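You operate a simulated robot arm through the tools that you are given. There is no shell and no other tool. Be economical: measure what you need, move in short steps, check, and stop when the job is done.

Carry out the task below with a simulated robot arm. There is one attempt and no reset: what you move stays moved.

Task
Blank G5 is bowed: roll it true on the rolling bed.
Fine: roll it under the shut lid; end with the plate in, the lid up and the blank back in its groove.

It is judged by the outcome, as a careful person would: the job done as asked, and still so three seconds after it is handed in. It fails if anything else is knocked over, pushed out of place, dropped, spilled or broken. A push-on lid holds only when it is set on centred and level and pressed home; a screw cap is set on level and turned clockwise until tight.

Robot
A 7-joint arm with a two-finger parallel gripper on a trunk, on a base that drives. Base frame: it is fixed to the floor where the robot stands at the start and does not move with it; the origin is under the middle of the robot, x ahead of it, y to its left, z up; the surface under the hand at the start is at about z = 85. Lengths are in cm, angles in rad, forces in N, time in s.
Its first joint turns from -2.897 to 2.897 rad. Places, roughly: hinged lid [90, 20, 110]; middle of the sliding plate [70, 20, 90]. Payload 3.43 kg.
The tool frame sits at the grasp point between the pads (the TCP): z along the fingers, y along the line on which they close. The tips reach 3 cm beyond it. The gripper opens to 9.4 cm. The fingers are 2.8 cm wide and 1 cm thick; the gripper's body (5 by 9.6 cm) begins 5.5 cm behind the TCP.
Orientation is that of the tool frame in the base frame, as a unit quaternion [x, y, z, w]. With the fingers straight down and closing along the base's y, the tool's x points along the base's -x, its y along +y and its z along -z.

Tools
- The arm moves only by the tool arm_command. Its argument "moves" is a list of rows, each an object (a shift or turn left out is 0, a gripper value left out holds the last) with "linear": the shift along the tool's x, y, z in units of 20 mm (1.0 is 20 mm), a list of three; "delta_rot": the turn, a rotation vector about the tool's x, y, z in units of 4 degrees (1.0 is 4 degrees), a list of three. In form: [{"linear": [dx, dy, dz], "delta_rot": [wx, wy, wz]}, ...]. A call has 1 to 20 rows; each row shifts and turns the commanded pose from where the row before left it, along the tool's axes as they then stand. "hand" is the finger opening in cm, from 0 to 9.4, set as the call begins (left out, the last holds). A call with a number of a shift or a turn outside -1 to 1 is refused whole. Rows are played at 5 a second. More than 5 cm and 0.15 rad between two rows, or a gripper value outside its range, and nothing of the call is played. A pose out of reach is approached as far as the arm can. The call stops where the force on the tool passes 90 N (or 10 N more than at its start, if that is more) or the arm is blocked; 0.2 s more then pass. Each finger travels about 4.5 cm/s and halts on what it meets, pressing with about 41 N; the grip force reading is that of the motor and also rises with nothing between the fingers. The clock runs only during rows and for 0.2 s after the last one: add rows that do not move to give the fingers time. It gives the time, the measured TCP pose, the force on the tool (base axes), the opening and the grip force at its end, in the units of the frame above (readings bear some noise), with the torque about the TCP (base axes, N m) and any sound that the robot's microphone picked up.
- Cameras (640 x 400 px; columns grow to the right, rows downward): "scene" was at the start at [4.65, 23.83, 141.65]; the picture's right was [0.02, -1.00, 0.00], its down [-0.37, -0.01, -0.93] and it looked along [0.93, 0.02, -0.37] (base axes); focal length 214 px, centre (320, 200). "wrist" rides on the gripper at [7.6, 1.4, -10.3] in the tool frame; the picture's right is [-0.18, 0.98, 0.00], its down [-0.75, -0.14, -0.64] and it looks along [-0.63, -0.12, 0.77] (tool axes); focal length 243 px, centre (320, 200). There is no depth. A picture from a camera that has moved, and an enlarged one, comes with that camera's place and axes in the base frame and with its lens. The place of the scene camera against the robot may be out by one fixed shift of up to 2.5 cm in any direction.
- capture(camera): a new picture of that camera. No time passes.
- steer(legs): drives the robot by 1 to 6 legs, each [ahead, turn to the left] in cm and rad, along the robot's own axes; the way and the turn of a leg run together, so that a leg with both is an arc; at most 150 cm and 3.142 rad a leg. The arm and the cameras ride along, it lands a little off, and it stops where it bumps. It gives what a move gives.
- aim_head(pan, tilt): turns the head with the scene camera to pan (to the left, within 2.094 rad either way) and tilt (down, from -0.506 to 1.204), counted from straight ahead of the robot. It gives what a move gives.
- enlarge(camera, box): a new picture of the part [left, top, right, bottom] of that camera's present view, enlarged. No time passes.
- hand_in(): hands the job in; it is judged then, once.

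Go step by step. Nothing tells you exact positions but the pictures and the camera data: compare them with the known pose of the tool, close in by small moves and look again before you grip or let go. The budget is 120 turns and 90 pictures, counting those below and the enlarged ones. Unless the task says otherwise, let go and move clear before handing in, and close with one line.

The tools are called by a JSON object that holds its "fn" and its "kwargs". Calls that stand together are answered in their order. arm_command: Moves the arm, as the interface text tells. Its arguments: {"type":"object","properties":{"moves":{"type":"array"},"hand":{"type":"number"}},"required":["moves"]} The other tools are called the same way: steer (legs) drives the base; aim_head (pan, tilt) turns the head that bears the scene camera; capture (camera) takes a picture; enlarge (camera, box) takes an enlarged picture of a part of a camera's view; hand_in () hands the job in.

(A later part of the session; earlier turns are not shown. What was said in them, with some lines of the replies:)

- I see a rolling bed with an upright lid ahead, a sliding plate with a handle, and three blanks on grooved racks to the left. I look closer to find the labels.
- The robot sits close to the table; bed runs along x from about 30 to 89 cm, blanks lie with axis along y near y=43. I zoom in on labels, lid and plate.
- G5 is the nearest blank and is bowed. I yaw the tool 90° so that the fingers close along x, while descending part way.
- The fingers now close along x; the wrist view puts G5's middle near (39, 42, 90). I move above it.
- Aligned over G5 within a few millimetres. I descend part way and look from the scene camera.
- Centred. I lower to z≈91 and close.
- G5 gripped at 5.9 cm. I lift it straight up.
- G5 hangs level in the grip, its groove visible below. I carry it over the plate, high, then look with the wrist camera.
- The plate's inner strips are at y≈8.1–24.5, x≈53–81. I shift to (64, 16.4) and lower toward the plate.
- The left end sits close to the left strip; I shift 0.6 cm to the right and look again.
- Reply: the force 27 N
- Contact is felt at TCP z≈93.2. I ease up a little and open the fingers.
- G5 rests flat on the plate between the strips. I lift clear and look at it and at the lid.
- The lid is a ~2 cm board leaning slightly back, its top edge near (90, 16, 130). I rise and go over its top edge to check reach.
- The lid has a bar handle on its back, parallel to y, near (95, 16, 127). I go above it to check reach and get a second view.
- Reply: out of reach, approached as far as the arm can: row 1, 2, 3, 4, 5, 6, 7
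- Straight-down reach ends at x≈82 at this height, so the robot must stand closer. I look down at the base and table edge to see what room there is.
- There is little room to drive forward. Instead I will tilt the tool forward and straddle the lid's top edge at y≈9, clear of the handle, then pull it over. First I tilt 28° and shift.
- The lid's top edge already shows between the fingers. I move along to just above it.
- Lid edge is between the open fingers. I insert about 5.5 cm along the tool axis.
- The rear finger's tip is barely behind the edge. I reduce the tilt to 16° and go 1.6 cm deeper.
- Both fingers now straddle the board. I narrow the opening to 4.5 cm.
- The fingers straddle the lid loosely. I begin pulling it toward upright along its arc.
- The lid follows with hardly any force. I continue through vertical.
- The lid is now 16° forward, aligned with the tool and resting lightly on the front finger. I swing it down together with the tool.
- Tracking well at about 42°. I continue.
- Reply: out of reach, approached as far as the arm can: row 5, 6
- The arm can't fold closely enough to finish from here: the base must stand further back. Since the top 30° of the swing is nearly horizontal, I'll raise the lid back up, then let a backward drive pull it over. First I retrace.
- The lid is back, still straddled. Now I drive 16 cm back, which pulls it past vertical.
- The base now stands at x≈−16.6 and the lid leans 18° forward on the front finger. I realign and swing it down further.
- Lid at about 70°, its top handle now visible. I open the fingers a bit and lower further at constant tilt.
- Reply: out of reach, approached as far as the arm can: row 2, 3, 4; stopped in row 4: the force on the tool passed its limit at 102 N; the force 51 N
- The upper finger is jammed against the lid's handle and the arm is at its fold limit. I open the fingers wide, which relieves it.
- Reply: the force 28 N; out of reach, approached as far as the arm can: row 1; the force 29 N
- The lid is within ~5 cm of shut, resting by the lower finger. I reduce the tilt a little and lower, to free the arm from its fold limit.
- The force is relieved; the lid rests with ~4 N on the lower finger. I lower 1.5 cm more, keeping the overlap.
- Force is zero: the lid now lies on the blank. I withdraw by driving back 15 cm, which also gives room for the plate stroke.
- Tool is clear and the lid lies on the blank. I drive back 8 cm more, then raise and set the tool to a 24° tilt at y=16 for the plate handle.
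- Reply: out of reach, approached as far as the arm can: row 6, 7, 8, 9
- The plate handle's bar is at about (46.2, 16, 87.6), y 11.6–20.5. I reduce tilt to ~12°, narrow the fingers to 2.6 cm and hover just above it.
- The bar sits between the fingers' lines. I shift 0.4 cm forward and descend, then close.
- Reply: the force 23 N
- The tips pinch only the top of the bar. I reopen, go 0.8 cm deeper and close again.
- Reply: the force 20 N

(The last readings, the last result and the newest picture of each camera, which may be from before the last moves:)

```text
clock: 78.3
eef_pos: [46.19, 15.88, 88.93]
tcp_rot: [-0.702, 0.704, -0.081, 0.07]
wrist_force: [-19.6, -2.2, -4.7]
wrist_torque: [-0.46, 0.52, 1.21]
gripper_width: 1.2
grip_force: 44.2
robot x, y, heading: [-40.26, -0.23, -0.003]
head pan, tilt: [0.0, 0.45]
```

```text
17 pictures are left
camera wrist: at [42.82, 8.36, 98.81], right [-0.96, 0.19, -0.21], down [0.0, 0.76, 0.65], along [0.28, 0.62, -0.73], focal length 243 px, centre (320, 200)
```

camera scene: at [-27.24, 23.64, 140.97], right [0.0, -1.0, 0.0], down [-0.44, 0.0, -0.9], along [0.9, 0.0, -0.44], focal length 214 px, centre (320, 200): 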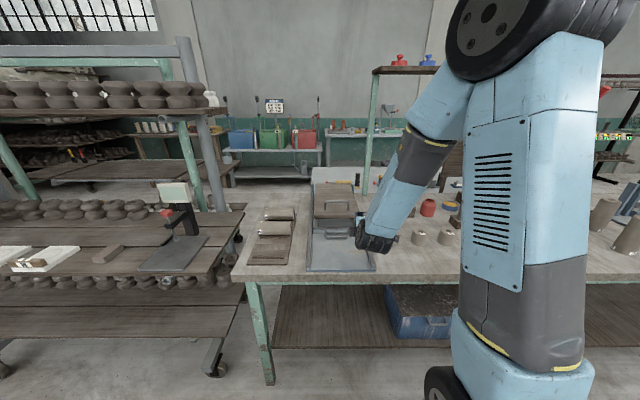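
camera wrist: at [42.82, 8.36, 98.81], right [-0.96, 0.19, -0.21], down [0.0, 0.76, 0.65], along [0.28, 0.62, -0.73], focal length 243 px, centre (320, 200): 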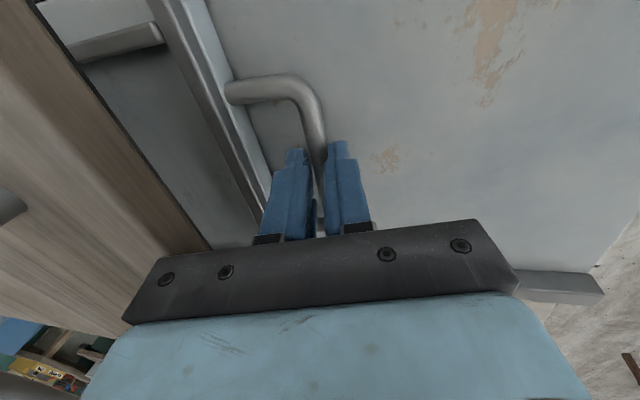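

The bar is held (1.2 cm). I pull the plate 6 cm and check.

{"fn": "arm_command", "kwargs": {"moves": [{"linear": [0, 0.73, -0.155]}, {"linear": [0, 0.73, -0.155]}, {"linear": [0, 0.73, -0.155]}, {"linear": [0, 0.73, -0.155]}, {"linear": [0, 0, 0]}]}}

{"fn": "capture", "kwargs": {"camera": "scene"}}

```text
clock: 79.5
eef_pos: [40.29, 15.86, 88.8]
tcp_rot: [-0.702, 0.704, -0.081, 0.071]
wrist_force: [-1.0, -8.4, 6.8]
wrist_torque: [-1.33, -0.05, 1.05]
gripper_width: 1.2
grip_force: 45.2
robot x, y, heading: [-40.33, -0.16, 0.002]
head pan, tilt: [0.0, 0.45]
```

```text
16 pictures are left
camera scene: at [-35.43, 23.6, 140.98], right [0.0, -1.0, 0.0], down [-0.44, 0.0, -0.9], along [0.9, 0.0, -0.44], focal length 214 px, centre (320, 200)
```

scene: 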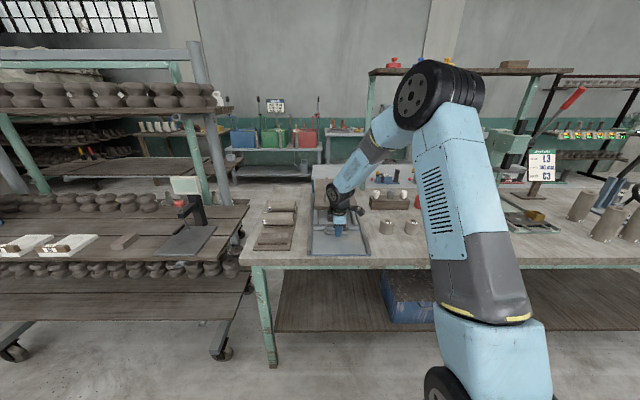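

It slides smoothly. I finish the outward stroke to about 17.5 cm.

{"fn": "arm_command", "kwargs": {"moves": [{"linear": [0, 0.73, -0.155]}, {"linear": [0, 0.73, -0.155]}, {"linear": [0, 0.73, -0.155]}, {"linear": [0, 0.73, -0.155]}, {"linear": [0, 0.73, -0.155]}, {"linear": [0, 0.73, -0.155]}, {"linear": [0, 0.73, -0.155]}, {"linear": [0, 0.73, -0.155]}, {"linear": [0, 0, 0]}]}}

{"fn": "enlarge", "kwargs": {"camera": "scene", "box": [290, 170, 400, 270]}}

```text
clock: 81.5
eef_pos: [28.5, 15.78, 88.77]
tcp_rot: [-0.702, 0.704, -0.081, 0.073]
wrist_force: [-0.2, -9.3, 30.2]
wrist_torque: [-0.42, -0.17, 1.2]
gripper_width: 1.21
grip_force: 45.2
robot x, y, heading: [-40.0, 0.23, 0.002]
head pan, tilt: [0.0, 0.45]
```

```text
4.00 times, centred on (345, 220) of scene
camera zoom: at [-35.52, 23.57, 140.99], right [0.0, -1.0, 0.0], down [-0.43, 0.0, -0.9], along [0.9, 0.0, -0.43], focal length 858 px, centre (220, 120)
```

zoom: 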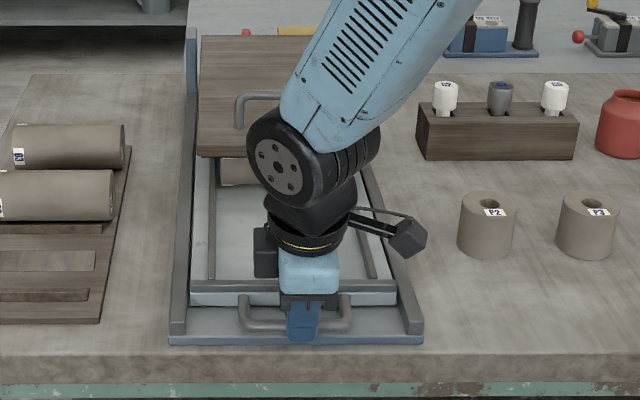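

The blank rolled along and is still under the lid. I push the plate fully back in.

{"fn": "arm_command", "kwargs": {"moves": [{"linear": [0, -0.73, 0.12]}, {"linear": [0, -0.73, 0.155]}, {"linear": [0, -0.73, 0.155]}, {"linear": [0, -0.73, 0.155]}, {"linear": [0, -0.73, 0.155]}, {"linear": [0, -0.73, 0.155]}, {"linear": [0, -0.73, 0.155]}, {"linear": [0, -0.73, 0.155]}, {"linear": [0, -0.73, 0.155]}, {"linear": [0, -0.73, 0.155]}, {"linear": [0, -0.73, 0.155]}, {"linear": [0, -0.73, 0.155]}, {"linear": [0, 0, 0]}]}}

{"fn": "arm_command", "kwargs": {"moves": [{"linear": [0, 0.73, -0.155]}, {"linear": [0, 0.73, -0.155]}, {"linear": [0, 0.73, -0.155]}, {"linear": [0, 0.73, -0.155]}, {"linear": [0, 0.73, -0.155]}, {"linear": [0, 0.73, -0.155]}, {"linear": [0, 0.73, -0.155]}, {"linear": [0, 0.73, -0.155]}, {"linear": [0, 0.73, -0.155]}, {"linear": [0, 0.73, -0.155]}, {"linear": [0, 0.73, -0.155]}, {"linear": [0, 0.73, -0.155]}, {"linear": [0, 0, 0]}]}}

{"fn": "enlarge", "kwargs": {"camera": "scene", "box": [290, 170, 400, 270]}}

```text
clock: 84.3
eef_pos: [46.35, 15.9, 88.81]
tcp_rot: [-0.702, 0.704, -0.081, 0.07]
wrist_force: [-23.1, -3.8, -19.3]
wrist_torque: [-0.1, 0.62, 1.26]
gripper_width: 1.22
grip_force: 44.4
robot x, y, heading: [-39.91, -0.17, 0.006]
head pan, tilt: [0.0, 0.45]
```

```text
clock: 87.1
eef_pos: [28.44, 15.8, 88.86]
tcp_rot: [-0.7, 0.706, -0.081, 0.07]
wrist_force: [-1.3, -16.8, -17.8]
wrist_torque: [-1.14, 0.07, 1.05]
gripper_width: 1.21
grip_force: 44.8
robot x, y, heading: [-39.92, -0.1, 0.003]
head pan, tilt: [0.0, 0.45]
```

```text
4.00 times, centred on (345, 220) of scene
camera zoom: at [-35.33, 23.58, 140.98], right [0.0, -1.0, 0.0], down [-0.44, 0.0, -0.9], along [0.9, 0.0, -0.44], focal length 858 px, centre (220, 120)
```

zoom: 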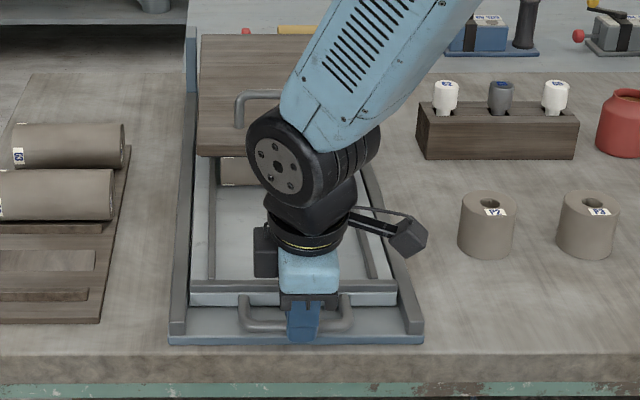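

Same place as before, so rolling is repeatable. I push in, do one more full cycle, and end in.

{"fn": "arm_command", "kwargs": {"moves": [{"linear": [0, -0.73, 0.155]}, {"linear": [0, -0.73, 0.155]}, {"linear": [0, -0.73, 0.155]}, {"linear": [0, -0.73, 0.155]}, {"linear": [0, -0.73, 0.155]}, {"linear": [0, -0.73, 0.155]}, {"linear": [0, -0.73, 0.155]}, {"linear": [0, -0.73, 0.155]}, {"linear": [0, -0.73, 0.155]}, {"linear": [0, -0.73, 0.155]}, {"linear": [0, -0.73, 0.155]}, {"linear": [0, -0.73, 0.155]}, {"linear": [0, 0, 0]}]}}

{"fn": "arm_command", "kwargs": {"moves": [{"linear": [0, 0.73, -0.155]}, {"linear": [0, 0.73, -0.155]}, {"linear": [0, 0.73, -0.155]}, {"linear": [0, 0.73, -0.155]}, {"linear": [0, 0.73, -0.155]}, {"linear": [0, 0.73, -0.155]}, {"linear": [0, 0.73, -0.155]}, {"linear": [0, 0.73, -0.155]}, {"linear": [0, 0.73, -0.155]}, {"linear": [0, 0.73, -0.155]}, {"linear": [0, 0.73, -0.155]}, {"linear": [0, 0.73, -0.155]}, {"linear": [0, 0, 0]}]}}

{"fn": "arm_command", "kwargs": {"moves": [{"linear": [0, -0.73, 0.155]}, {"linear": [0, -0.73, 0.155]}, {"linear": [0, -0.73, 0.155]}, {"linear": [0, -0.73, 0.155]}, {"linear": [0, -0.73, 0.155]}, {"linear": [0, -0.73, 0.155]}, {"linear": [0, -0.73, 0.155]}, {"linear": [0, -0.73, 0.155]}, {"linear": [0, -0.73, 0.155]}, {"linear": [0, -0.73, 0.155]}, {"linear": [0, -0.73, 0.155]}, {"linear": [0, -0.73, 0.155]}, {"linear": [0, 0, 0]}]}}

```text
clock: 89.9
eef_pos: [46.06, 15.96, 88.93]
tcp_rot: [-0.702, 0.703, -0.08, 0.072]
wrist_force: [2.8, 6.8, -20.4]
wrist_torque: [0.9, 0.13, 1.47]
gripper_width: 1.22
grip_force: 45.5
robot x, y, heading: [-39.67, -0.15, 0.005]
head pan, tilt: [0.0, 0.45]
```

```text
clock: 92.7
eef_pos: [28.27, 15.97, 88.83]
tcp_rot: [-0.702, 0.704, -0.081, 0.071]
wrist_force: [-1.5, -12.5, 25.3]
wrist_torque: [-0.48, -0.11, 1.17]
gripper_width: 1.22
grip_force: 45.0
robot x, y, heading: [-39.88, -0.33, 0.001]
head pan, tilt: [0.0, 0.45]
```

```text
clock: 95.5
eef_pos: [46.17, 15.93, 89.01]
tcp_rot: [-0.702, 0.704, -0.081, 0.071]
wrist_force: [0.3, 16.6, -26.7]
wrist_torque: [0.34, 0.14, 1.34]
gripper_width: 1.21
grip_force: 45.4
robot x, y, heading: [-39.69, -0.17, 0.005]
head pan, tilt: [0.0, 0.45]
```

I press it home a touch, to make sure it is in at its stop.

{"fn": "arm_command", "kwargs": {"moves": [{"linear": [0, -0.15, 0.03]}, {"linear": [0, -0.15, 0.03]}, {"linear": [0, 0, 0]}]}}

```text
clock: 96.3
eef_pos: [46.3, 15.98, 89.12]
tcp_rot: [-0.703, 0.704, -0.08, 0.068]
wrist_force: [-68.7, 13.9, -11.1]
wrist_torque: [-0.29, 1.82, 1.13]
gripper_width: 1.23
grip_force: 44.7
robot x, y, heading: [-39.95, -0.0, 0.002]
head pan, tilt: [0.0, 0.45]
```

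The plate is at its stop. I relieve the push, release the bar and withdraw upward.

{"fn": "arm_command", "kwargs": {"moves": [{"linear": [0, 0.2, -0.04]}, {"linear": [0, 0, 0]}]}}

{"fn": "arm_command", "kwargs": {"moves": [{"linear": [0, 0, 0]}, {"linear": [0, 0, 0]}, {"linear": [0, 0, 0]}], "hand": 2.6}}

{"fn": "arm_command", "kwargs": {"moves": [{"linear": [0, 0, -0.5]}, {"linear": [0, 0, -0.8]}, {"linear": [0, 0, -0.8]}, {"linear": [0, 0, -0.8]}, {"linear": [0, 0.8, -0.8]}, {"linear": [0, 0.9, -0.8]}, {"linear": [0, 0.9, -0.5]}, {"linear": [0, 0, 0]}]}}

{"fn": "capture", "kwargs": {"camera": "wrist"}}

```text
clock: 96.9
eef_pos: [46.22, 15.97, 89.07]
tcp_rot: [-0.702, 0.704, -0.081, 0.071]
wrist_force: [-46.4, 18.9, -2.9]
wrist_torque: [-0.3, 1.15, 1.17]
gripper_width: 1.23
grip_force: 44.4
robot x, y, heading: [-39.99, -0.5, 0.0]
head pan, tilt: [0.0, 0.45]
```

```text
clock: 97.7
eef_pos: [46.57, 15.78, 88.94]
tcp_rot: [-0.7, 0.705, -0.081, 0.072]
wrist_force: [0.1, 0.0, 0.8]
wrist_torque: [-0.01, 0.01, -0.02]
gripper_width: 2.63
grip_force: 0.1
robot x, y, heading: [-39.88, -0.27, 0.003]
head pan, tilt: [0.0, 0.45]
```

```text
clock: 99.5
eef_pos: [39.09, 16.08, 97.72]
tcp_rot: [-0.702, 0.704, -0.081, 0.072]
wrist_force: [0.7, -0.2, -0.4]
wrist_torque: [-0.02, 0.02, 0.02]
gripper_width: 2.6
grip_force: 0.1
robot x, y, heading: [-40.05, 0.25, 0.005]
head pan, tilt: [0.0, 0.45]
```

```text
13 pictures are left
camera wrist: at [35.65, 8.53, 107.56], right [-0.96, 0.19, -0.21], down [0.0, 0.76, 0.65], along [0.28, 0.62, -0.73], focal length 243 px, centre (320, 200)
```

wrist: 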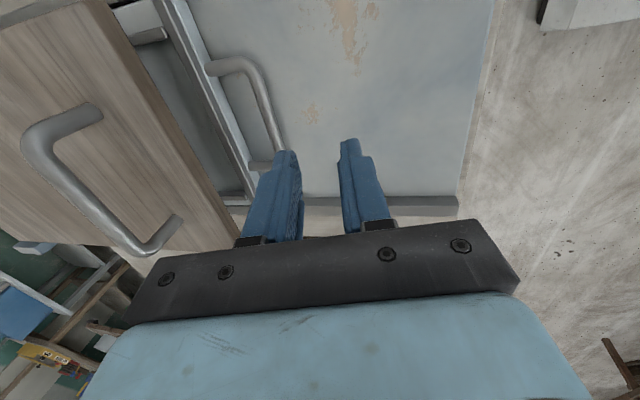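

Now I turn the tool back to the 61° tilt at y≈9.4 with fingers wide, as when I left the lid's edge.

{"fn": "arm_command", "kwargs": {"moves": [{"linear": [0.25, -0.09, -0.12], "delta_rot": [0.95, 0, 0]}, {"linear": [0.25, -0.09, -0.12], "delta_rot": [0.95, 0, 0]}, {"linear": [0.25, -0.09, -0.12], "delta_rot": [0.95, 0, 0]}, {"linear": [0.25, -0.09, -0.12], "delta_rot": [0.95, 0, 0]}, {"linear": [0.25, -0.09, -0.12], "delta_rot": [0.95, 0, 0]}, {"linear": [0.25, -0.09, -0.12], "delta_rot": [0.95, 0, 0]}, {"linear": [0.25, -0.09, -0.12], "delta_rot": [0.95, 0, 0]}, {"linear": [0.25, -0.09, -0.12], "delta_rot": [0.95, 0, 0]}, {"linear": [0.25, -0.09, -0.12], "delta_rot": [0.95, 0, 0]}, {"linear": [0.25, -0.09, -0.12], "delta_rot": [0.95, 0, 0]}, {"linear": [0.25, -0.09, -0.12], "delta_rot": [0.95, 0, 0]}, {"linear": [0.25, -0.09, -0.12], "delta_rot": [0.95, 0, 0]}, {"linear": [0.25, -0.09, -0.12], "delta_rot": [0.95, 0, 0]}, {"linear": [0, 0, 0]}], "hand": 9.4}}

```text
clock: 102.5
eef_pos: [39.44, 9.58, 100.97]
tcp_rot: [0.608, -0.606, 0.368, -0.359]
wrist_force: [0.2, -0.3, 0.0]
wrist_torque: [0.0, 0.01, 0.01]
gripper_width: 9.39
grip_force: 0.2
out of reach, approached as far as the arm can: row 8, 9
robot x, y, heading: [-39.98, 0.21, 0.003]
head pan, tilt: [0.0, 0.45]
```

{"fn": "arm_command", "kwargs": {"moves": [{"linear": [0, 0.75, -0.66]}, {"linear": [0, 0.75, -0.66]}, {"linear": [0, 0.75, -0.66]}, {"linear": [0, 0.75, -0.66]}, {"linear": [0, 0.75, -0.66]}, {"linear": [0, 0, 0]}]}}

```text
clock: 103.9
eef_pos: [30.07, 9.66, 97.46]
tcp_rot: [0.607, -0.605, 0.369, -0.359]
wrist_force: [0.6, -0.1, 0.5]
wrist_torque: [-0.03, 0.03, 0.0]
gripper_width: 9.39
grip_force: 0.1
robot x, y, heading: [-39.82, 0.09, 0.0]
head pan, tilt: [0.0, 0.45]
```

{"fn": "arm_command", "kwargs": {"moves": [{"linear": [0.35, 0, 0]}, {"linear": [0, 0, 0]}]}}

{"fn": "steer", "kwargs": {"legs": [[21.4, 0]]}}

{"fn": "capture", "kwargs": {"camera": "wrist"}}

```text
clock: 104.5
eef_pos: [30.14, 8.91, 97.38]
tcp_rot: [0.607, -0.606, 0.369, -0.358]
wrist_force: [0.5, 0.0, -0.6]
wrist_torque: [0.01, 0.0, 0.02]
gripper_width: 9.41
grip_force: 0.1
robot x, y, heading: [-40.19, 0.11, 0.001]
head pan, tilt: [0.0, 0.45]
```

```text
clock: 106.1
eef_pos: [51.03, 9.36, 97.43]
tcp_rot: [0.609, -0.604, 0.367, -0.36]
wrist_force: [0.1, 1.2, 0.2]
wrist_torque: [-0.03, 0.0, -0.01]
gripper_width: 9.41
grip_force: 0.1
robot x, y, heading: [-18.93, -0.17, 0.014]
head pan, tilt: [0.0, 0.45]
```

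```text
12 pictures are left
camera wrist: at [41.45, 1.8, 101.16], right [-0.46, 0.17, -0.87], down [-0.5, 0.76, 0.42], along [0.73, 0.63, -0.27], focal length 243 px, centre (320, 200)
```

wrist: 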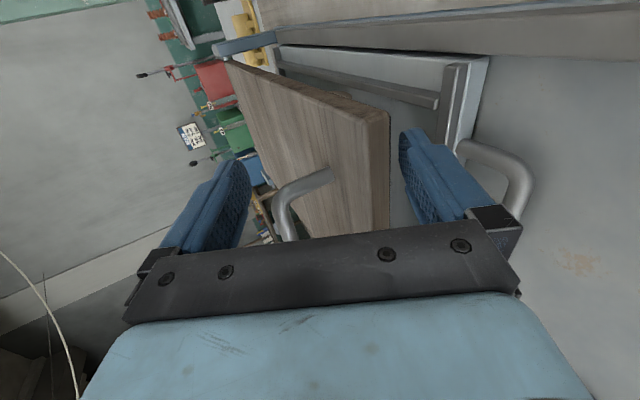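

The lid's edge is between the open fingers, the lower finger beneath it. I advance 1.2 cm and lift.

{"fn": "arm_command", "kwargs": {"moves": [{"linear": [0, -0.286, 0.53]}, {"linear": [0, -0.69, -0.373]}, {"linear": [0, -0.69, -0.373]}, {"linear": [0, -0.69, -0.373]}, {"linear": [0, 0, 0]}]}}

{"fn": "capture", "kwargs": {"camera": "wrist"}}

```text
clock: 107.3
eef_pos: [51.91, 9.34, 102.29]
tcp_rot: [0.609, -0.605, 0.368, -0.358]
wrist_force: [-44.4, -23.4, -0.2]
wrist_torque: [-0.91, 1.94, 0.81]
gripper_width: 9.39
grip_force: 0.3
robot x, y, heading: [-19.26, 0.18, 0.013]
head pan, tilt: [0.0, 0.45]
```

```text
11 pictures are left
camera wrist: at [42.31, 1.8, 105.99], right [-0.46, 0.17, -0.87], down [-0.5, 0.76, 0.42], along [0.73, 0.62, -0.27], focal length 243 px, centre (320, 200)
```

wrist: 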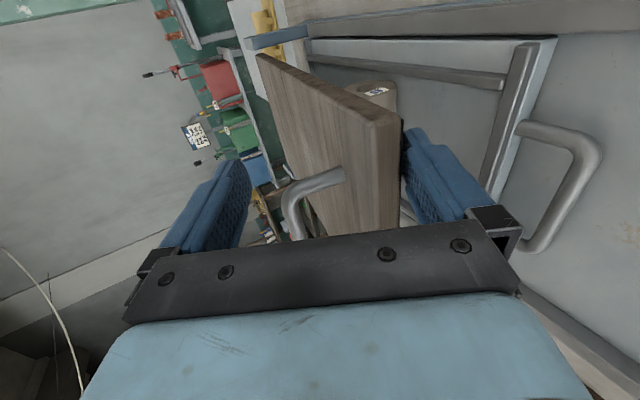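

The lid is coming up but the rubber pads stick and push it lengthwise; I ease back slightly to relieve that.

{"fn": "arm_command", "kwargs": {"moves": [{"linear": [0, 0.12, -0.22]}, {"linear": [0, 0.07, -0.13]}, {"linear": [0, 0, 0]}]}}

```text
clock: 108.1
eef_pos: [51.35, 9.57, 102.13]
tcp_rot: [0.609, -0.604, 0.367, -0.36]
wrist_force: [-1.6, 3.6, -3.7]
wrist_torque: [0.15, -0.03, -0.08]
gripper_width: 9.4
grip_force: 0.1
robot x, y, heading: [-18.89, 0.0, 0.006]
head pan, tilt: [0.0, 0.45]
```

{"fn": "arm_command", "kwargs": {"moves": [{"linear": [0, -0.896, -0.36]}, {"linear": [0, -0.916, -0.305]}, {"linear": [0, -0.932, -0.254]}, {"linear": [0, -0.945, -0.198]}, {"linear": [0, 0, 0]}]}}

```text
clock: 109.3
eef_pos: [52.73, 9.69, 109.71]
tcp_rot: [0.61, -0.604, 0.367, -0.359]
wrist_force: [-3.0, -1.1, -3.1]
wrist_torque: [0.05, 0.12, -0.01]
gripper_width: 9.39
grip_force: 0.0
robot x, y, heading: [-19.02, 0.09, 0.011]
head pan, tilt: [0.0, 0.45]
```

{"fn": "arm_command", "kwargs": {"moves": [{"linear": [0, -0.954, -0.146]}, {"linear": [0, -0.96, -0.093]}, {"linear": [0, -0.965, -0.035]}, {"linear": [0, 0, 0]}]}}

{"fn": "capture", "kwargs": {"camera": "wrist"}}

```text
clock: 110.3
eef_pos: [55.33, 9.75, 115.12]
tcp_rot: [0.608, -0.605, 0.368, -0.358]
wrist_force: [-3.5, 0.0, -3.7]
wrist_torque: [-0.01, 0.18, -0.1]
gripper_width: 9.41
grip_force: 0.0
robot x, y, heading: [-19.27, 0.1, 0.015]
head pan, tilt: [0.0, 0.45]
```

```text
10 pictures are left
camera wrist: at [45.79, 2.19, 118.95], right [-0.46, 0.17, -0.87], down [-0.5, 0.76, 0.42], along [0.73, 0.63, -0.27], focal length 243 px, centre (320, 200)
```

wrist: 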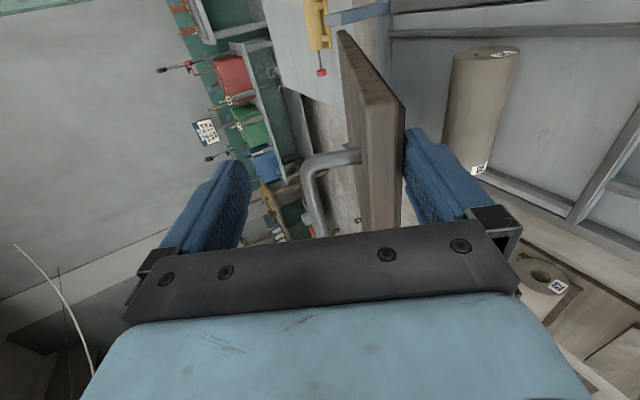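

The lid rests flat on the lower finger and the blank looks straight. I swing lid and tool up together.

{"fn": "arm_command", "kwargs": {"moves": [{"linear": [0, -0.971, 0.14], "delta_rot": [-0.8, 0, 0]}, {"linear": [0, -0.971, 0.14], "delta_rot": [-0.8, 0, 0]}, {"linear": [0, -0.971, 0.14], "delta_rot": [-0.8, 0, 0]}, {"linear": [0, -0.971, 0.14], "delta_rot": [-0.8, 0, 0]}, {"linear": [0, -0.971, 0.14], "delta_rot": [-0.8, 0, 0]}, {"linear": [0, 0, 0]}]}}

{"fn": "arm_command", "kwargs": {"moves": [{"linear": [0, -0.971, 0.14], "delta_rot": [-0.8, 0, 0]}, {"linear": [0, -0.971, 0.14], "delta_rot": [-0.8, 0, 0]}, {"linear": [0, -0.971, 0.14], "delta_rot": [-0.8, 0, 0]}, {"linear": [0, -0.971, 0.14], "delta_rot": [-0.8, 0, 0]}, {"linear": [0, -0.971, 0.14], "delta_rot": [-0.8, 0, 0]}, {"linear": [0, 0, 0]}]}}

{"fn": "capture", "kwargs": {"camera": "wrist"}}

```text
clock: 111.7
eef_pos: [61.92, 9.56, 122.24]
tcp_rot: [0.654, -0.649, 0.279, -0.27]
wrist_force: [-2.9, 0.3, -2.2]
wrist_torque: [0.1, 0.04, -0.01]
gripper_width: 9.4
grip_force: 0.1
robot x, y, heading: [-19.26, 0.01, 0.009]
head pan, tilt: [0.0, 0.45]
```

```text
clock: 113.1
eef_pos: [70.16, 9.77, 127.32]
tcp_rot: [0.684, -0.682, 0.186, -0.177]
wrist_force: [-6.1, 0.1, 4.5]
wrist_torque: [0.16, 0.34, -0.07]
gripper_width: 9.42
grip_force: 0.3
robot x, y, heading: [-18.64, 0.19, 0.011]
head pan, tilt: [0.0, 0.45]
```

```text
9 pictures are left
camera wrist: at [64.06, 2.2, 135.68], right [-0.85, 0.18, -0.49], down [-0.2, 0.76, 0.62], along [0.48, 0.62, -0.61], focal length 243 px, centre (320, 200)
```

wrist: 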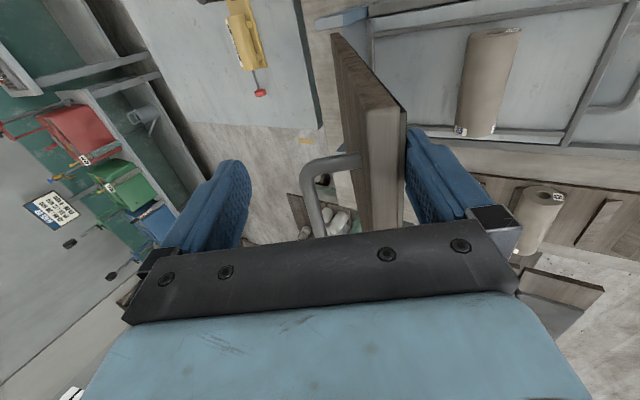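

The lid leans ~32° forward on the front finger. I drive forward 18 cm to push it past upright into its rest.

{"fn": "steer", "kwargs": {"legs": [[10, 0]]}}

{"fn": "steer", "kwargs": {"legs": [[8.5, 0]]}}

{"fn": "capture", "kwargs": {"camera": "wrist"}}

```text
clock: 114.3
eef_pos: [80.63, 9.64, 127.18]
tcp_rot: [0.684, -0.683, 0.187, -0.177]
wrist_force: [-0.9, 0.7, -0.1]
wrist_torque: [0.0, 0.04, 0.0]
gripper_width: 9.4
grip_force: 0.2
robot x, y, heading: [-8.93, 0.23, 0.013]
head pan, tilt: [0.0, 0.45]
```

```text
clock: 115.4
eef_pos: [88.94, 9.77, 127.41]
tcp_rot: [0.684, -0.682, 0.186, -0.177]
wrist_force: [0.4, -0.3, -0.1]
wrist_torque: [0.0, -0.01, -0.04]
gripper_width: 9.41
grip_force: 0.0
robot x, y, heading: [-0.3, 0.35, 0.011]
head pan, tilt: [0.0, 0.45]
```

```text
8 pictures are left
camera wrist: at [82.81, 2.29, 135.64], right [-0.85, 0.18, -0.49], down [-0.2, 0.76, 0.62], along [0.48, 0.62, -0.62], focal length 243 px, centre (320, 200)
```

wrist: 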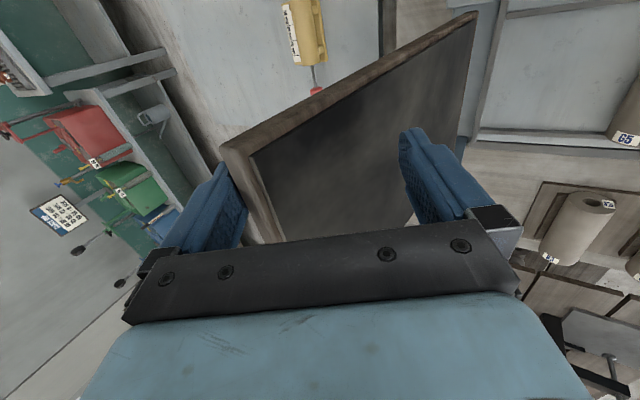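

The lid is back at its original lean, forces zero. I go straight up off it, then back away.

{"fn": "arm_command", "kwargs": {"moves": [{"linear": [0, -0.5, -0.87]}, {"linear": [0, -0.5, -0.87]}, {"linear": [0, -0.5, -0.87]}, {"linear": [0, -0.5, -0.87]}, {"linear": [0, 0.85, -0.5]}, {"linear": [0, 0.85, -0.5]}, {"linear": [0, 0.85, -0.5]}, {"linear": [0, 0.85, -0.5]}, {"linear": [0, 0.85, -0.5]}, {"linear": [0, 0.85, -0.5]}, {"linear": [0, 0.85, -0.5]}, {"linear": [0, 0.85, -0.5]}, {"linear": [0, 0.85, -0.5]}, {"linear": [0, 0.85, -0.5]}, {"linear": [0, 0, 0]}]}}

{"fn": "aim_head", "kwargs": {"pan": 0.0, "tilt": 0.7}}

{"fn": "enlarge", "kwargs": {"camera": "scene", "box": [220, 50, 420, 250]}}

```text
clock: 118.6
eef_pos: [69.22, 9.7, 135.63]
tcp_rot: [0.684, -0.683, 0.186, -0.176]
wrist_force: [0.4, -0.2, 0.0]
wrist_torque: [-0.01, 0.0, 0.0]
gripper_width: 9.4
grip_force: 0.0
robot x, y, heading: [-0.28, 0.31, 0.008]
head pan, tilt: [0.0, 0.45]
```

```text
clock: 119.3
eef_pos: [69.35, 9.75, 135.66]
tcp_rot: [0.684, -0.683, 0.187, -0.176]
wrist_force: [1.4, 0.9, -0.5]
wrist_torque: [0.0, 0.01, -0.02]
gripper_width: 9.4
grip_force: 0.0
robot x, y, heading: [-0.41, 0.32, 0.007]
head pan, tilt: [0.0, 0.7]
```

```text
2.00 times, centred on (320, 150) of scene
camera zoom: at [3.36, 23.83, 138.76], right [0.01, -1.0, 0.0], down [-0.64, -0.01, -0.77], along [0.77, 0.01, -0.64], focal length 429 px, centre (320, 300)
```

zoom: 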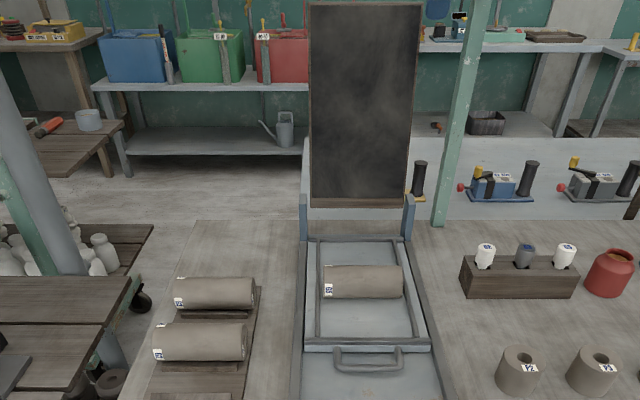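

The lid is up and the plate in. I check the blank's straightness closely.

{"fn": "enlarge", "kwargs": {"camera": "scene", "box": [310, 170, 370, 210]}}

```text
10.00 times, centred on (340, 190) of scene
camera zoom: at [3.36, 23.83, 138.76], right [0.01, -1.0, 0.0], down [-0.64, -0.01, -0.77], along [0.77, 0.01, -0.64], focal length 2145 px, centre (120, 300)
```

zoom: 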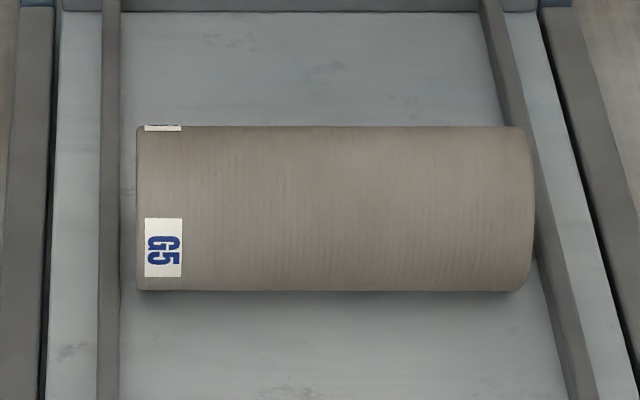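

G5 is now straight, lying near (64.7, 15.7). I bring the tool upright above it.

{"fn": "arm_command", "kwargs": {"moves": [{"delta_rot": [-0.95, 0, 0]}, {"delta_rot": [-0.95, 0, 0]}, {"delta_rot": [-0.95, 0, 0]}, {"delta_rot": [-0.95, 0, 0]}, {"delta_rot": [-0.95, 0, 0]}, {"delta_rot": [-0.95, 0, 0]}, {"delta_rot": [-0.95, 0, 0]}, {"delta_rot": [-0.95, 0, 0]}, {"linear": [-0.75, 0.6, 0]}, {"linear": [-0.75, 0.6, 0]}, {"linear": [-0.75, 0.6, 0]}, {"linear": [-0.75, 0.55, 0]}, {"linear": [0, 0, 0]}]}}

```text
clock: 122.1
eef_pos: [64.5, 15.97, 135.45]
tcp_rot: [-0.706, 0.708, 0.0, -0.008]
wrist_force: [0.8, 0.3, 0.6]
wrist_torque: [-0.01, 0.03, -0.03]
gripper_width: 9.4
grip_force: 0.1
robot x, y, heading: [-0.31, 0.25, 0.009]
head pan, tilt: [0.0, 0.7]
```

{"fn": "arm_command", "kwargs": {"moves": [{"linear": [0, 0, 1]}, {"linear": [0, 0, 1]}, {"linear": [0, 0, 1]}, {"linear": [0, 0, 1]}, {"linear": [0, 0, 1]}, {"linear": [0, 0, 1]}, {"linear": [0, 0, 1]}, {"linear": [0, 0, 1]}, {"linear": [0, 0, 1]}, {"linear": [0, 0, 1]}, {"linear": [0, 0, 1]}, {"linear": [0, 0, 1]}, {"linear": [0, 0, 1]}, {"linear": [0, 0, 1]}, {"linear": [0, 0, 1]}, {"linear": [0, 0, 1]}, {"linear": [0, 0, 1]}, {"linear": [0, 0, 0]}]}}

{"fn": "capture", "kwargs": {"camera": "wrist"}}

```text
clock: 125.9
eef_pos: [64.27, 15.58, 101.48]
tcp_rot: [-0.706, 0.708, -0.001, -0.008]
wrist_force: [-1.1, 0.3, 0.1]
wrist_torque: [-0.01, -0.01, -0.02]
gripper_width: 9.4
grip_force: 0.1
robot x, y, heading: [-0.43, -0.17, 0.007]
head pan, tilt: [0.0, 0.7]
```

```text
5 pictures are left
camera wrist: at [63.18, 8.09, 111.88], right [-0.98, 0.19, 0.01], down [0.15, 0.76, 0.63], along [0.11, 0.62, -0.78], focal length 243 px, centre (320, 200)
```

wrist: 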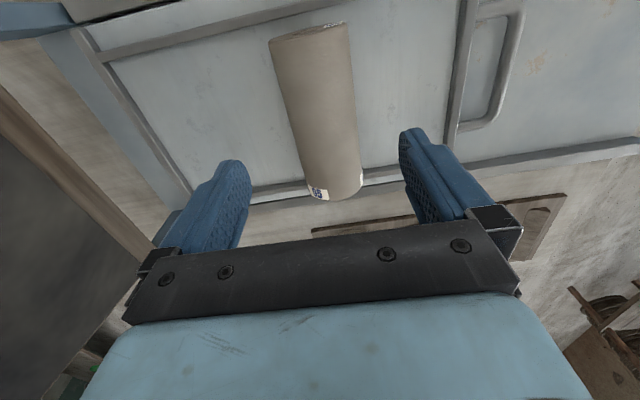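

The blank's centre reads (64.0, 15.9). I adjust slightly, descend to the same grip height (93.3) and close.

{"fn": "arm_command", "kwargs": {"moves": [{"linear": [-0.12, 0.15, 0.8]}, {"linear": [0, 0, 0.8]}, {"linear": [0, 0, 0.8]}, {"linear": [0, 0, 0.8]}, {"linear": [0, 0, 0.8]}, {"linear": [0, 0, 0]}]}}

{"fn": "arm_command", "kwargs": {"moves": [{"linear": [0, 0, 0]}, {"linear": [0, 0, 0]}, {"linear": [0, 0, 0]}, {"linear": [0, 0, 0]}, {"linear": [0, 0, 0]}], "hand": 4.5}}

{"fn": "arm_command", "kwargs": {"moves": [{"linear": [0, 0, -0.5]}, {"linear": [0, 0, -1]}, {"linear": [0, 0, -1]}, {"linear": [0, 0, -1]}, {"linear": [0, 0, -1]}, {"linear": [0, 0, -1]}, {"linear": [0, 0, -1]}, {"linear": [0, 0, -0.5]}, {"linear": [0, 0, 0]}]}}

```text
clock: 127.3
eef_pos: [63.93, 15.86, 93.67]
tcp_rot: [-0.706, 0.709, -0.002, -0.008]
wrist_force: [-0.8, 0.7, 0.8]
wrist_torque: [0.0, 0.02, 0.01]
gripper_width: 9.39
grip_force: 0.1
robot x, y, heading: [-0.28, 0.01, 0.009]
head pan, tilt: [0.0, 0.7]
```

```text
clock: 128.5
eef_pos: [64.08, 15.85, 93.66]
tcp_rot: [-0.706, 0.708, -0.001, -0.008]
wrist_force: [2.0, -0.3, 4.8]
wrist_torque: [0.06, -0.07, 0.06]
gripper_width: 5.84
grip_force: 41.2
robot x, y, heading: [-0.45, -0.09, 0.008]
head pan, tilt: [0.0, 0.7]
```

```text
clock: 130.5
eef_pos: [64.03, 15.97, 107.7]
tcp_rot: [-0.706, 0.708, -0.001, -0.01]
wrist_force: [0.0, -0.4, -5.5]
wrist_torque: [-0.03, 0.01, -0.05]
gripper_width: 5.84
grip_force: 40.9
robot x, y, heading: [-0.3, -0.19, 0.009]
head pan, tilt: [0.0, 0.7]
```

G5 held (5.84 cm) and lifted. I carry it back over its groove at (38.6, 42.1), levelling the tool slightly.

{"fn": "arm_command", "kwargs": {"moves": [{"linear": [0, 0, 0], "delta_rot": [0.18, -0.22, 0]}, {"linear": [-0.932, 0.907, 0]}, {"linear": [-0.932, 0.907, 0]}, {"linear": [-0.932, 0.907, 0]}, {"linear": [-0.932, 0.907, 0]}, {"linear": [-0.932, 0.907, 0]}, {"linear": [-0.932, 0.907, 0]}, {"linear": [-0.932, 0.907, 0]}, {"linear": [-0.932, 0.907, 0]}, {"linear": [-0.932, 0.907, 0]}, {"linear": [-0.932, 0.907, 0]}, {"linear": [-0.932, 0.907, 0]}, {"linear": [-0.932, 0.907, 0]}, {"linear": [-0.932, 0.907, 0]}, {"linear": [-0.932, 0.907, 0]}, {"linear": [0, 0, 0]}]}}

```text
clock: 133.9
eef_pos: [38.68, 41.81, 107.58]
tcp_rot: [-0.707, 0.708, 0.0, 0.001]
wrist_force: [-1.4, -0.3, -4.6]
wrist_torque: [-0.03, 0.01, -0.01]
gripper_width: 5.83
grip_force: 41.0
robot x, y, heading: [-0.17, 0.09, 0.004]
head pan, tilt: [0.0, 0.7]
```

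{"fn": "arm_command", "kwargs": {"moves": [{"linear": [-0.15, 0, 0.9]}, {"linear": [0, 0, 0.9]}, {"linear": [0, 0, 0.9]}, {"linear": [0, 0, 0.9]}, {"linear": [0, 0, 0.9]}, {"linear": [0, 0, 0.9]}, {"linear": [0, 0, 0.4]}, {"linear": [0, 0, 0]}]}}

{"fn": "enlarge", "kwargs": {"camera": "scene", "box": [200, 180, 310, 260]}}

```text
clock: 135.7
eef_pos: [38.64, 42.23, 95.85]
tcp_rot: [-0.707, 0.707, 0.0, 0.001]
wrist_force: [-0.6, 0.1, -5.2]
wrist_torque: [-0.04, -0.01, 0.01]
gripper_width: 5.84
grip_force: 41.1
robot x, y, heading: [-0.55, 0.13, 0.008]
head pan, tilt: [0.0, 0.7]
```

```text
5.00 times, centred on (255, 220) of scene
camera zoom: at [3.37, 23.84, 138.75], right [0.01, -1.0, 0.0], down [-0.64, -0.01, -0.76], along [0.76, 0.01, -0.64], focal length 1072 px, centre (645, 100)
```

zoom: 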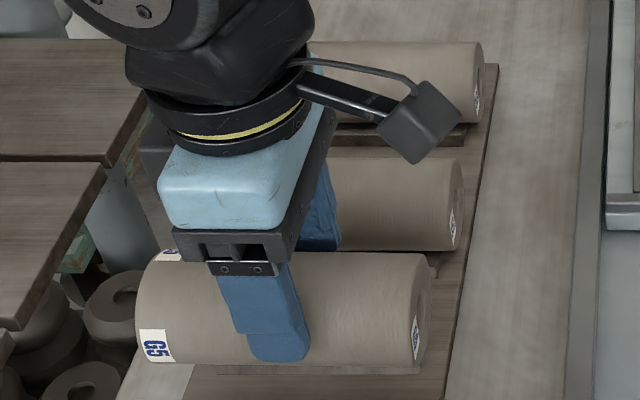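

Aligned as at pickup. I lower into the groove slowly.

{"fn": "arm_command", "kwargs": {"moves": [{"linear": [0.08, 0, 0.5]}, {"linear": [0, 0, 0.5]}, {"linear": [0, 0, 0.5]}, {"linear": [0, 0, 0.3]}, {"linear": [0, 0, 0.2]}, {"linear": [0, 0, 0]}]}}

```text
clock: 137.1
eef_pos: [38.71, 41.95, 91.96]
tcp_rot: [-0.707, 0.708, 0.001, 0.002]
wrist_force: [0.2, 0.0, -5.8]
wrist_torque: [-0.05, 0.0, 0.0]
gripper_width: 5.84
grip_force: 40.8
robot x, y, heading: [-0.37, 0.25, 0.008]
head pan, tilt: [0.0, 0.7]
```

{"fn": "arm_command", "kwargs": {"moves": [{"linear": [0, 0, 0.12]}, {"linear": [0, 0, 0.1]}, {"linear": [0, 0, 0]}]}}

```text
clock: 137.9
eef_pos: [38.66, 42.04, 91.57]
tcp_rot: [-0.707, 0.707, 0.0, 0.001]
wrist_force: [1.0, -1.4, 8.4]
wrist_torque: [-1.01, 0.0, 0.06]
gripper_width: 5.85
grip_force: 40.5
robot x, y, heading: [-0.19, 0.28, 0.01]
head pan, tilt: [0.0, 0.7]
```

It touches one end first, within a millimetre. I lower a hair more and release.

{"fn": "arm_command", "kwargs": {"moves": [{"linear": [0, 0, 0.06]}, {"linear": [0, 0, 0]}]}}

{"fn": "enlarge", "kwargs": {"camera": "scene", "box": [200, 180, 310, 260]}}

```text
clock: 138.5
eef_pos: [38.59, 42.04, 91.54]
tcp_rot: [-0.707, 0.707, -0.001, 0.003]
wrist_force: [-3.3, -9.3, 43.2]
wrist_torque: [-1.21, 0.35, 0.03]
gripper_width: 5.82
grip_force: 40.9
robot x, y, heading: [-0.07, -0.03, 0.01]
head pan, tilt: [0.0, 0.7]
```

```text
5.00 times, centred on (255, 220) of scene
camera zoom: at [3.24, 23.73, 138.78], right [0.01, -1.0, 0.0], down [-0.64, 0.0, -0.77], along [0.77, 0.01, -0.64], focal length 1072 px, centre (645, 100)
```

zoom: 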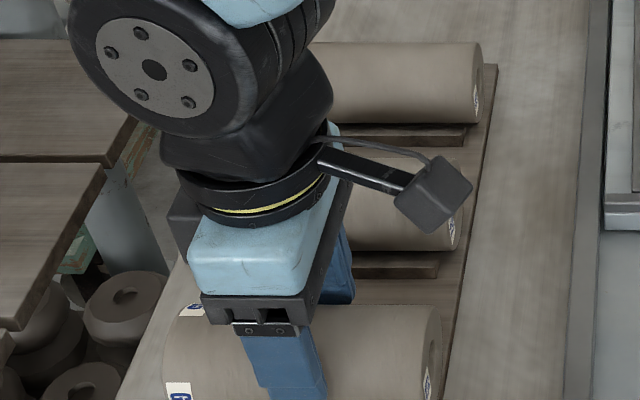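

Seated firmly. I ease off, open and rise.

{"fn": "arm_command", "kwargs": {"moves": [{"linear": [0, 0, -0.06]}, {"linear": [0, 0, 0]}]}}

{"fn": "arm_command", "kwargs": {"moves": [{"linear": [0, 0, 0]}, {"linear": [0, 0, 0]}, {"linear": [0, 0, 0]}, {"linear": [0, 0, 0]}, {"linear": [0, 0, 0]}], "hand": 9.4}}

{"fn": "arm_command", "kwargs": {"moves": [{"linear": [0, 0, -0.5]}, {"linear": [0, 0, -1]}, {"linear": [0, 0, -1]}, {"linear": [0, 0, -1]}, {"linear": [0, 0, -1]}, {"linear": [0, 0, -1]}, {"linear": [0, 0, -1]}, {"linear": [0, 0, -1]}, {"linear": [0, 0, -1]}, {"linear": [0, 0, -1]}, {"linear": [0, 0, -1]}, {"linear": [0, 0, -1]}, {"linear": [0, 0, 0]}]}}

{"fn": "enlarge", "kwargs": {"camera": "scene", "box": [200, 150, 320, 270]}}

```text
clock: 139.1
eef_pos: [38.76, 42.03, 91.58]
tcp_rot: [-0.706, 0.708, 0.001, 0.002]
wrist_force: [0.6, -7.5, 23.5]
wrist_torque: [0.72, 0.13, 0.12]
gripper_width: 5.81
grip_force: 40.7
robot x, y, heading: [-0.25, -0.08, 0.01]
head pan, tilt: [0.0, 0.7]
```

```text
clock: 140.3
eef_pos: [38.54, 42.2, 91.4]
tcp_rot: [-0.706, 0.708, 0.0, 0.001]
wrist_force: [-0.9, 0.7, -0.2]
wrist_torque: [-0.01, 0.02, -0.01]
gripper_width: 9.4
grip_force: 0.1
robot x, y, heading: [-0.51, 0.09, 0.008]
head pan, tilt: [0.0, 0.7]
```

```text
clock: 143.1
eef_pos: [38.55, 41.87, 114.32]
tcp_rot: [-0.706, 0.708, 0.0, 0.001]
wrist_force: [0.0, 0.5, 0.2]
wrist_torque: [-0.03, -0.01, 0.01]
gripper_width: 9.39
grip_force: 0.1
robot x, y, heading: [-0.48, 0.11, 0.008]
head pan, tilt: [0.0, 0.7]
```

```text
3.33 times, centred on (260, 210) of scene
camera zoom: at [3.35, 23.83, 138.76], right [0.01, -1.0, 0.0], down [-0.64, -0.01, -0.76], along [0.76, 0.01, -0.64], focal length 715 px, centre (520, 167)
```

zoom: 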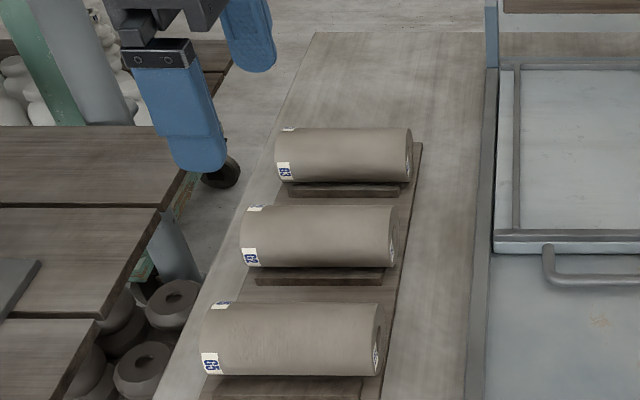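

G5 lies straight and level back in its groove; the plate is in and nothing else has moved. One last overall look, then I hand in.

{"fn": "capture", "kwargs": {"camera": "scene"}}

```text
1 pictures are left
camera scene: at [3.35, 23.83, 138.76], right [0.01, -1.0, 0.0], down [-0.64, -0.01, -0.76], along [0.76, 0.01, -0.64], focal length 214 px, centre (320, 200)
```

scene: 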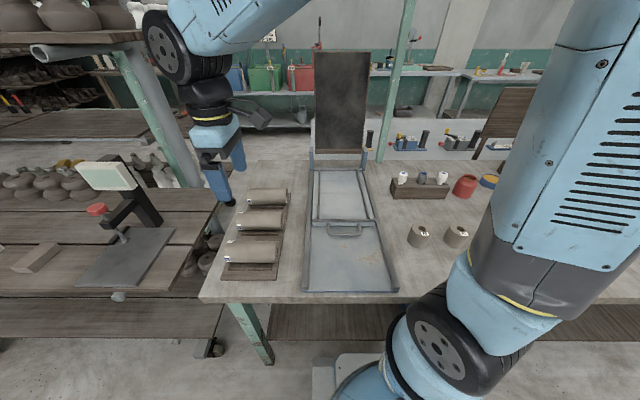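

The lid is up, the plate is in, and G5 is straight in its groove with the gripper clear of it.

{"fn": "hand_in", "kwargs": {}}

```text
The job is handed in.
```

I rolled blank G5 under the shut lid for three full strokes of the plate; it now looks straight and is back in its groove, with the plate in, the lid up and nothing else disturbed that I could see.
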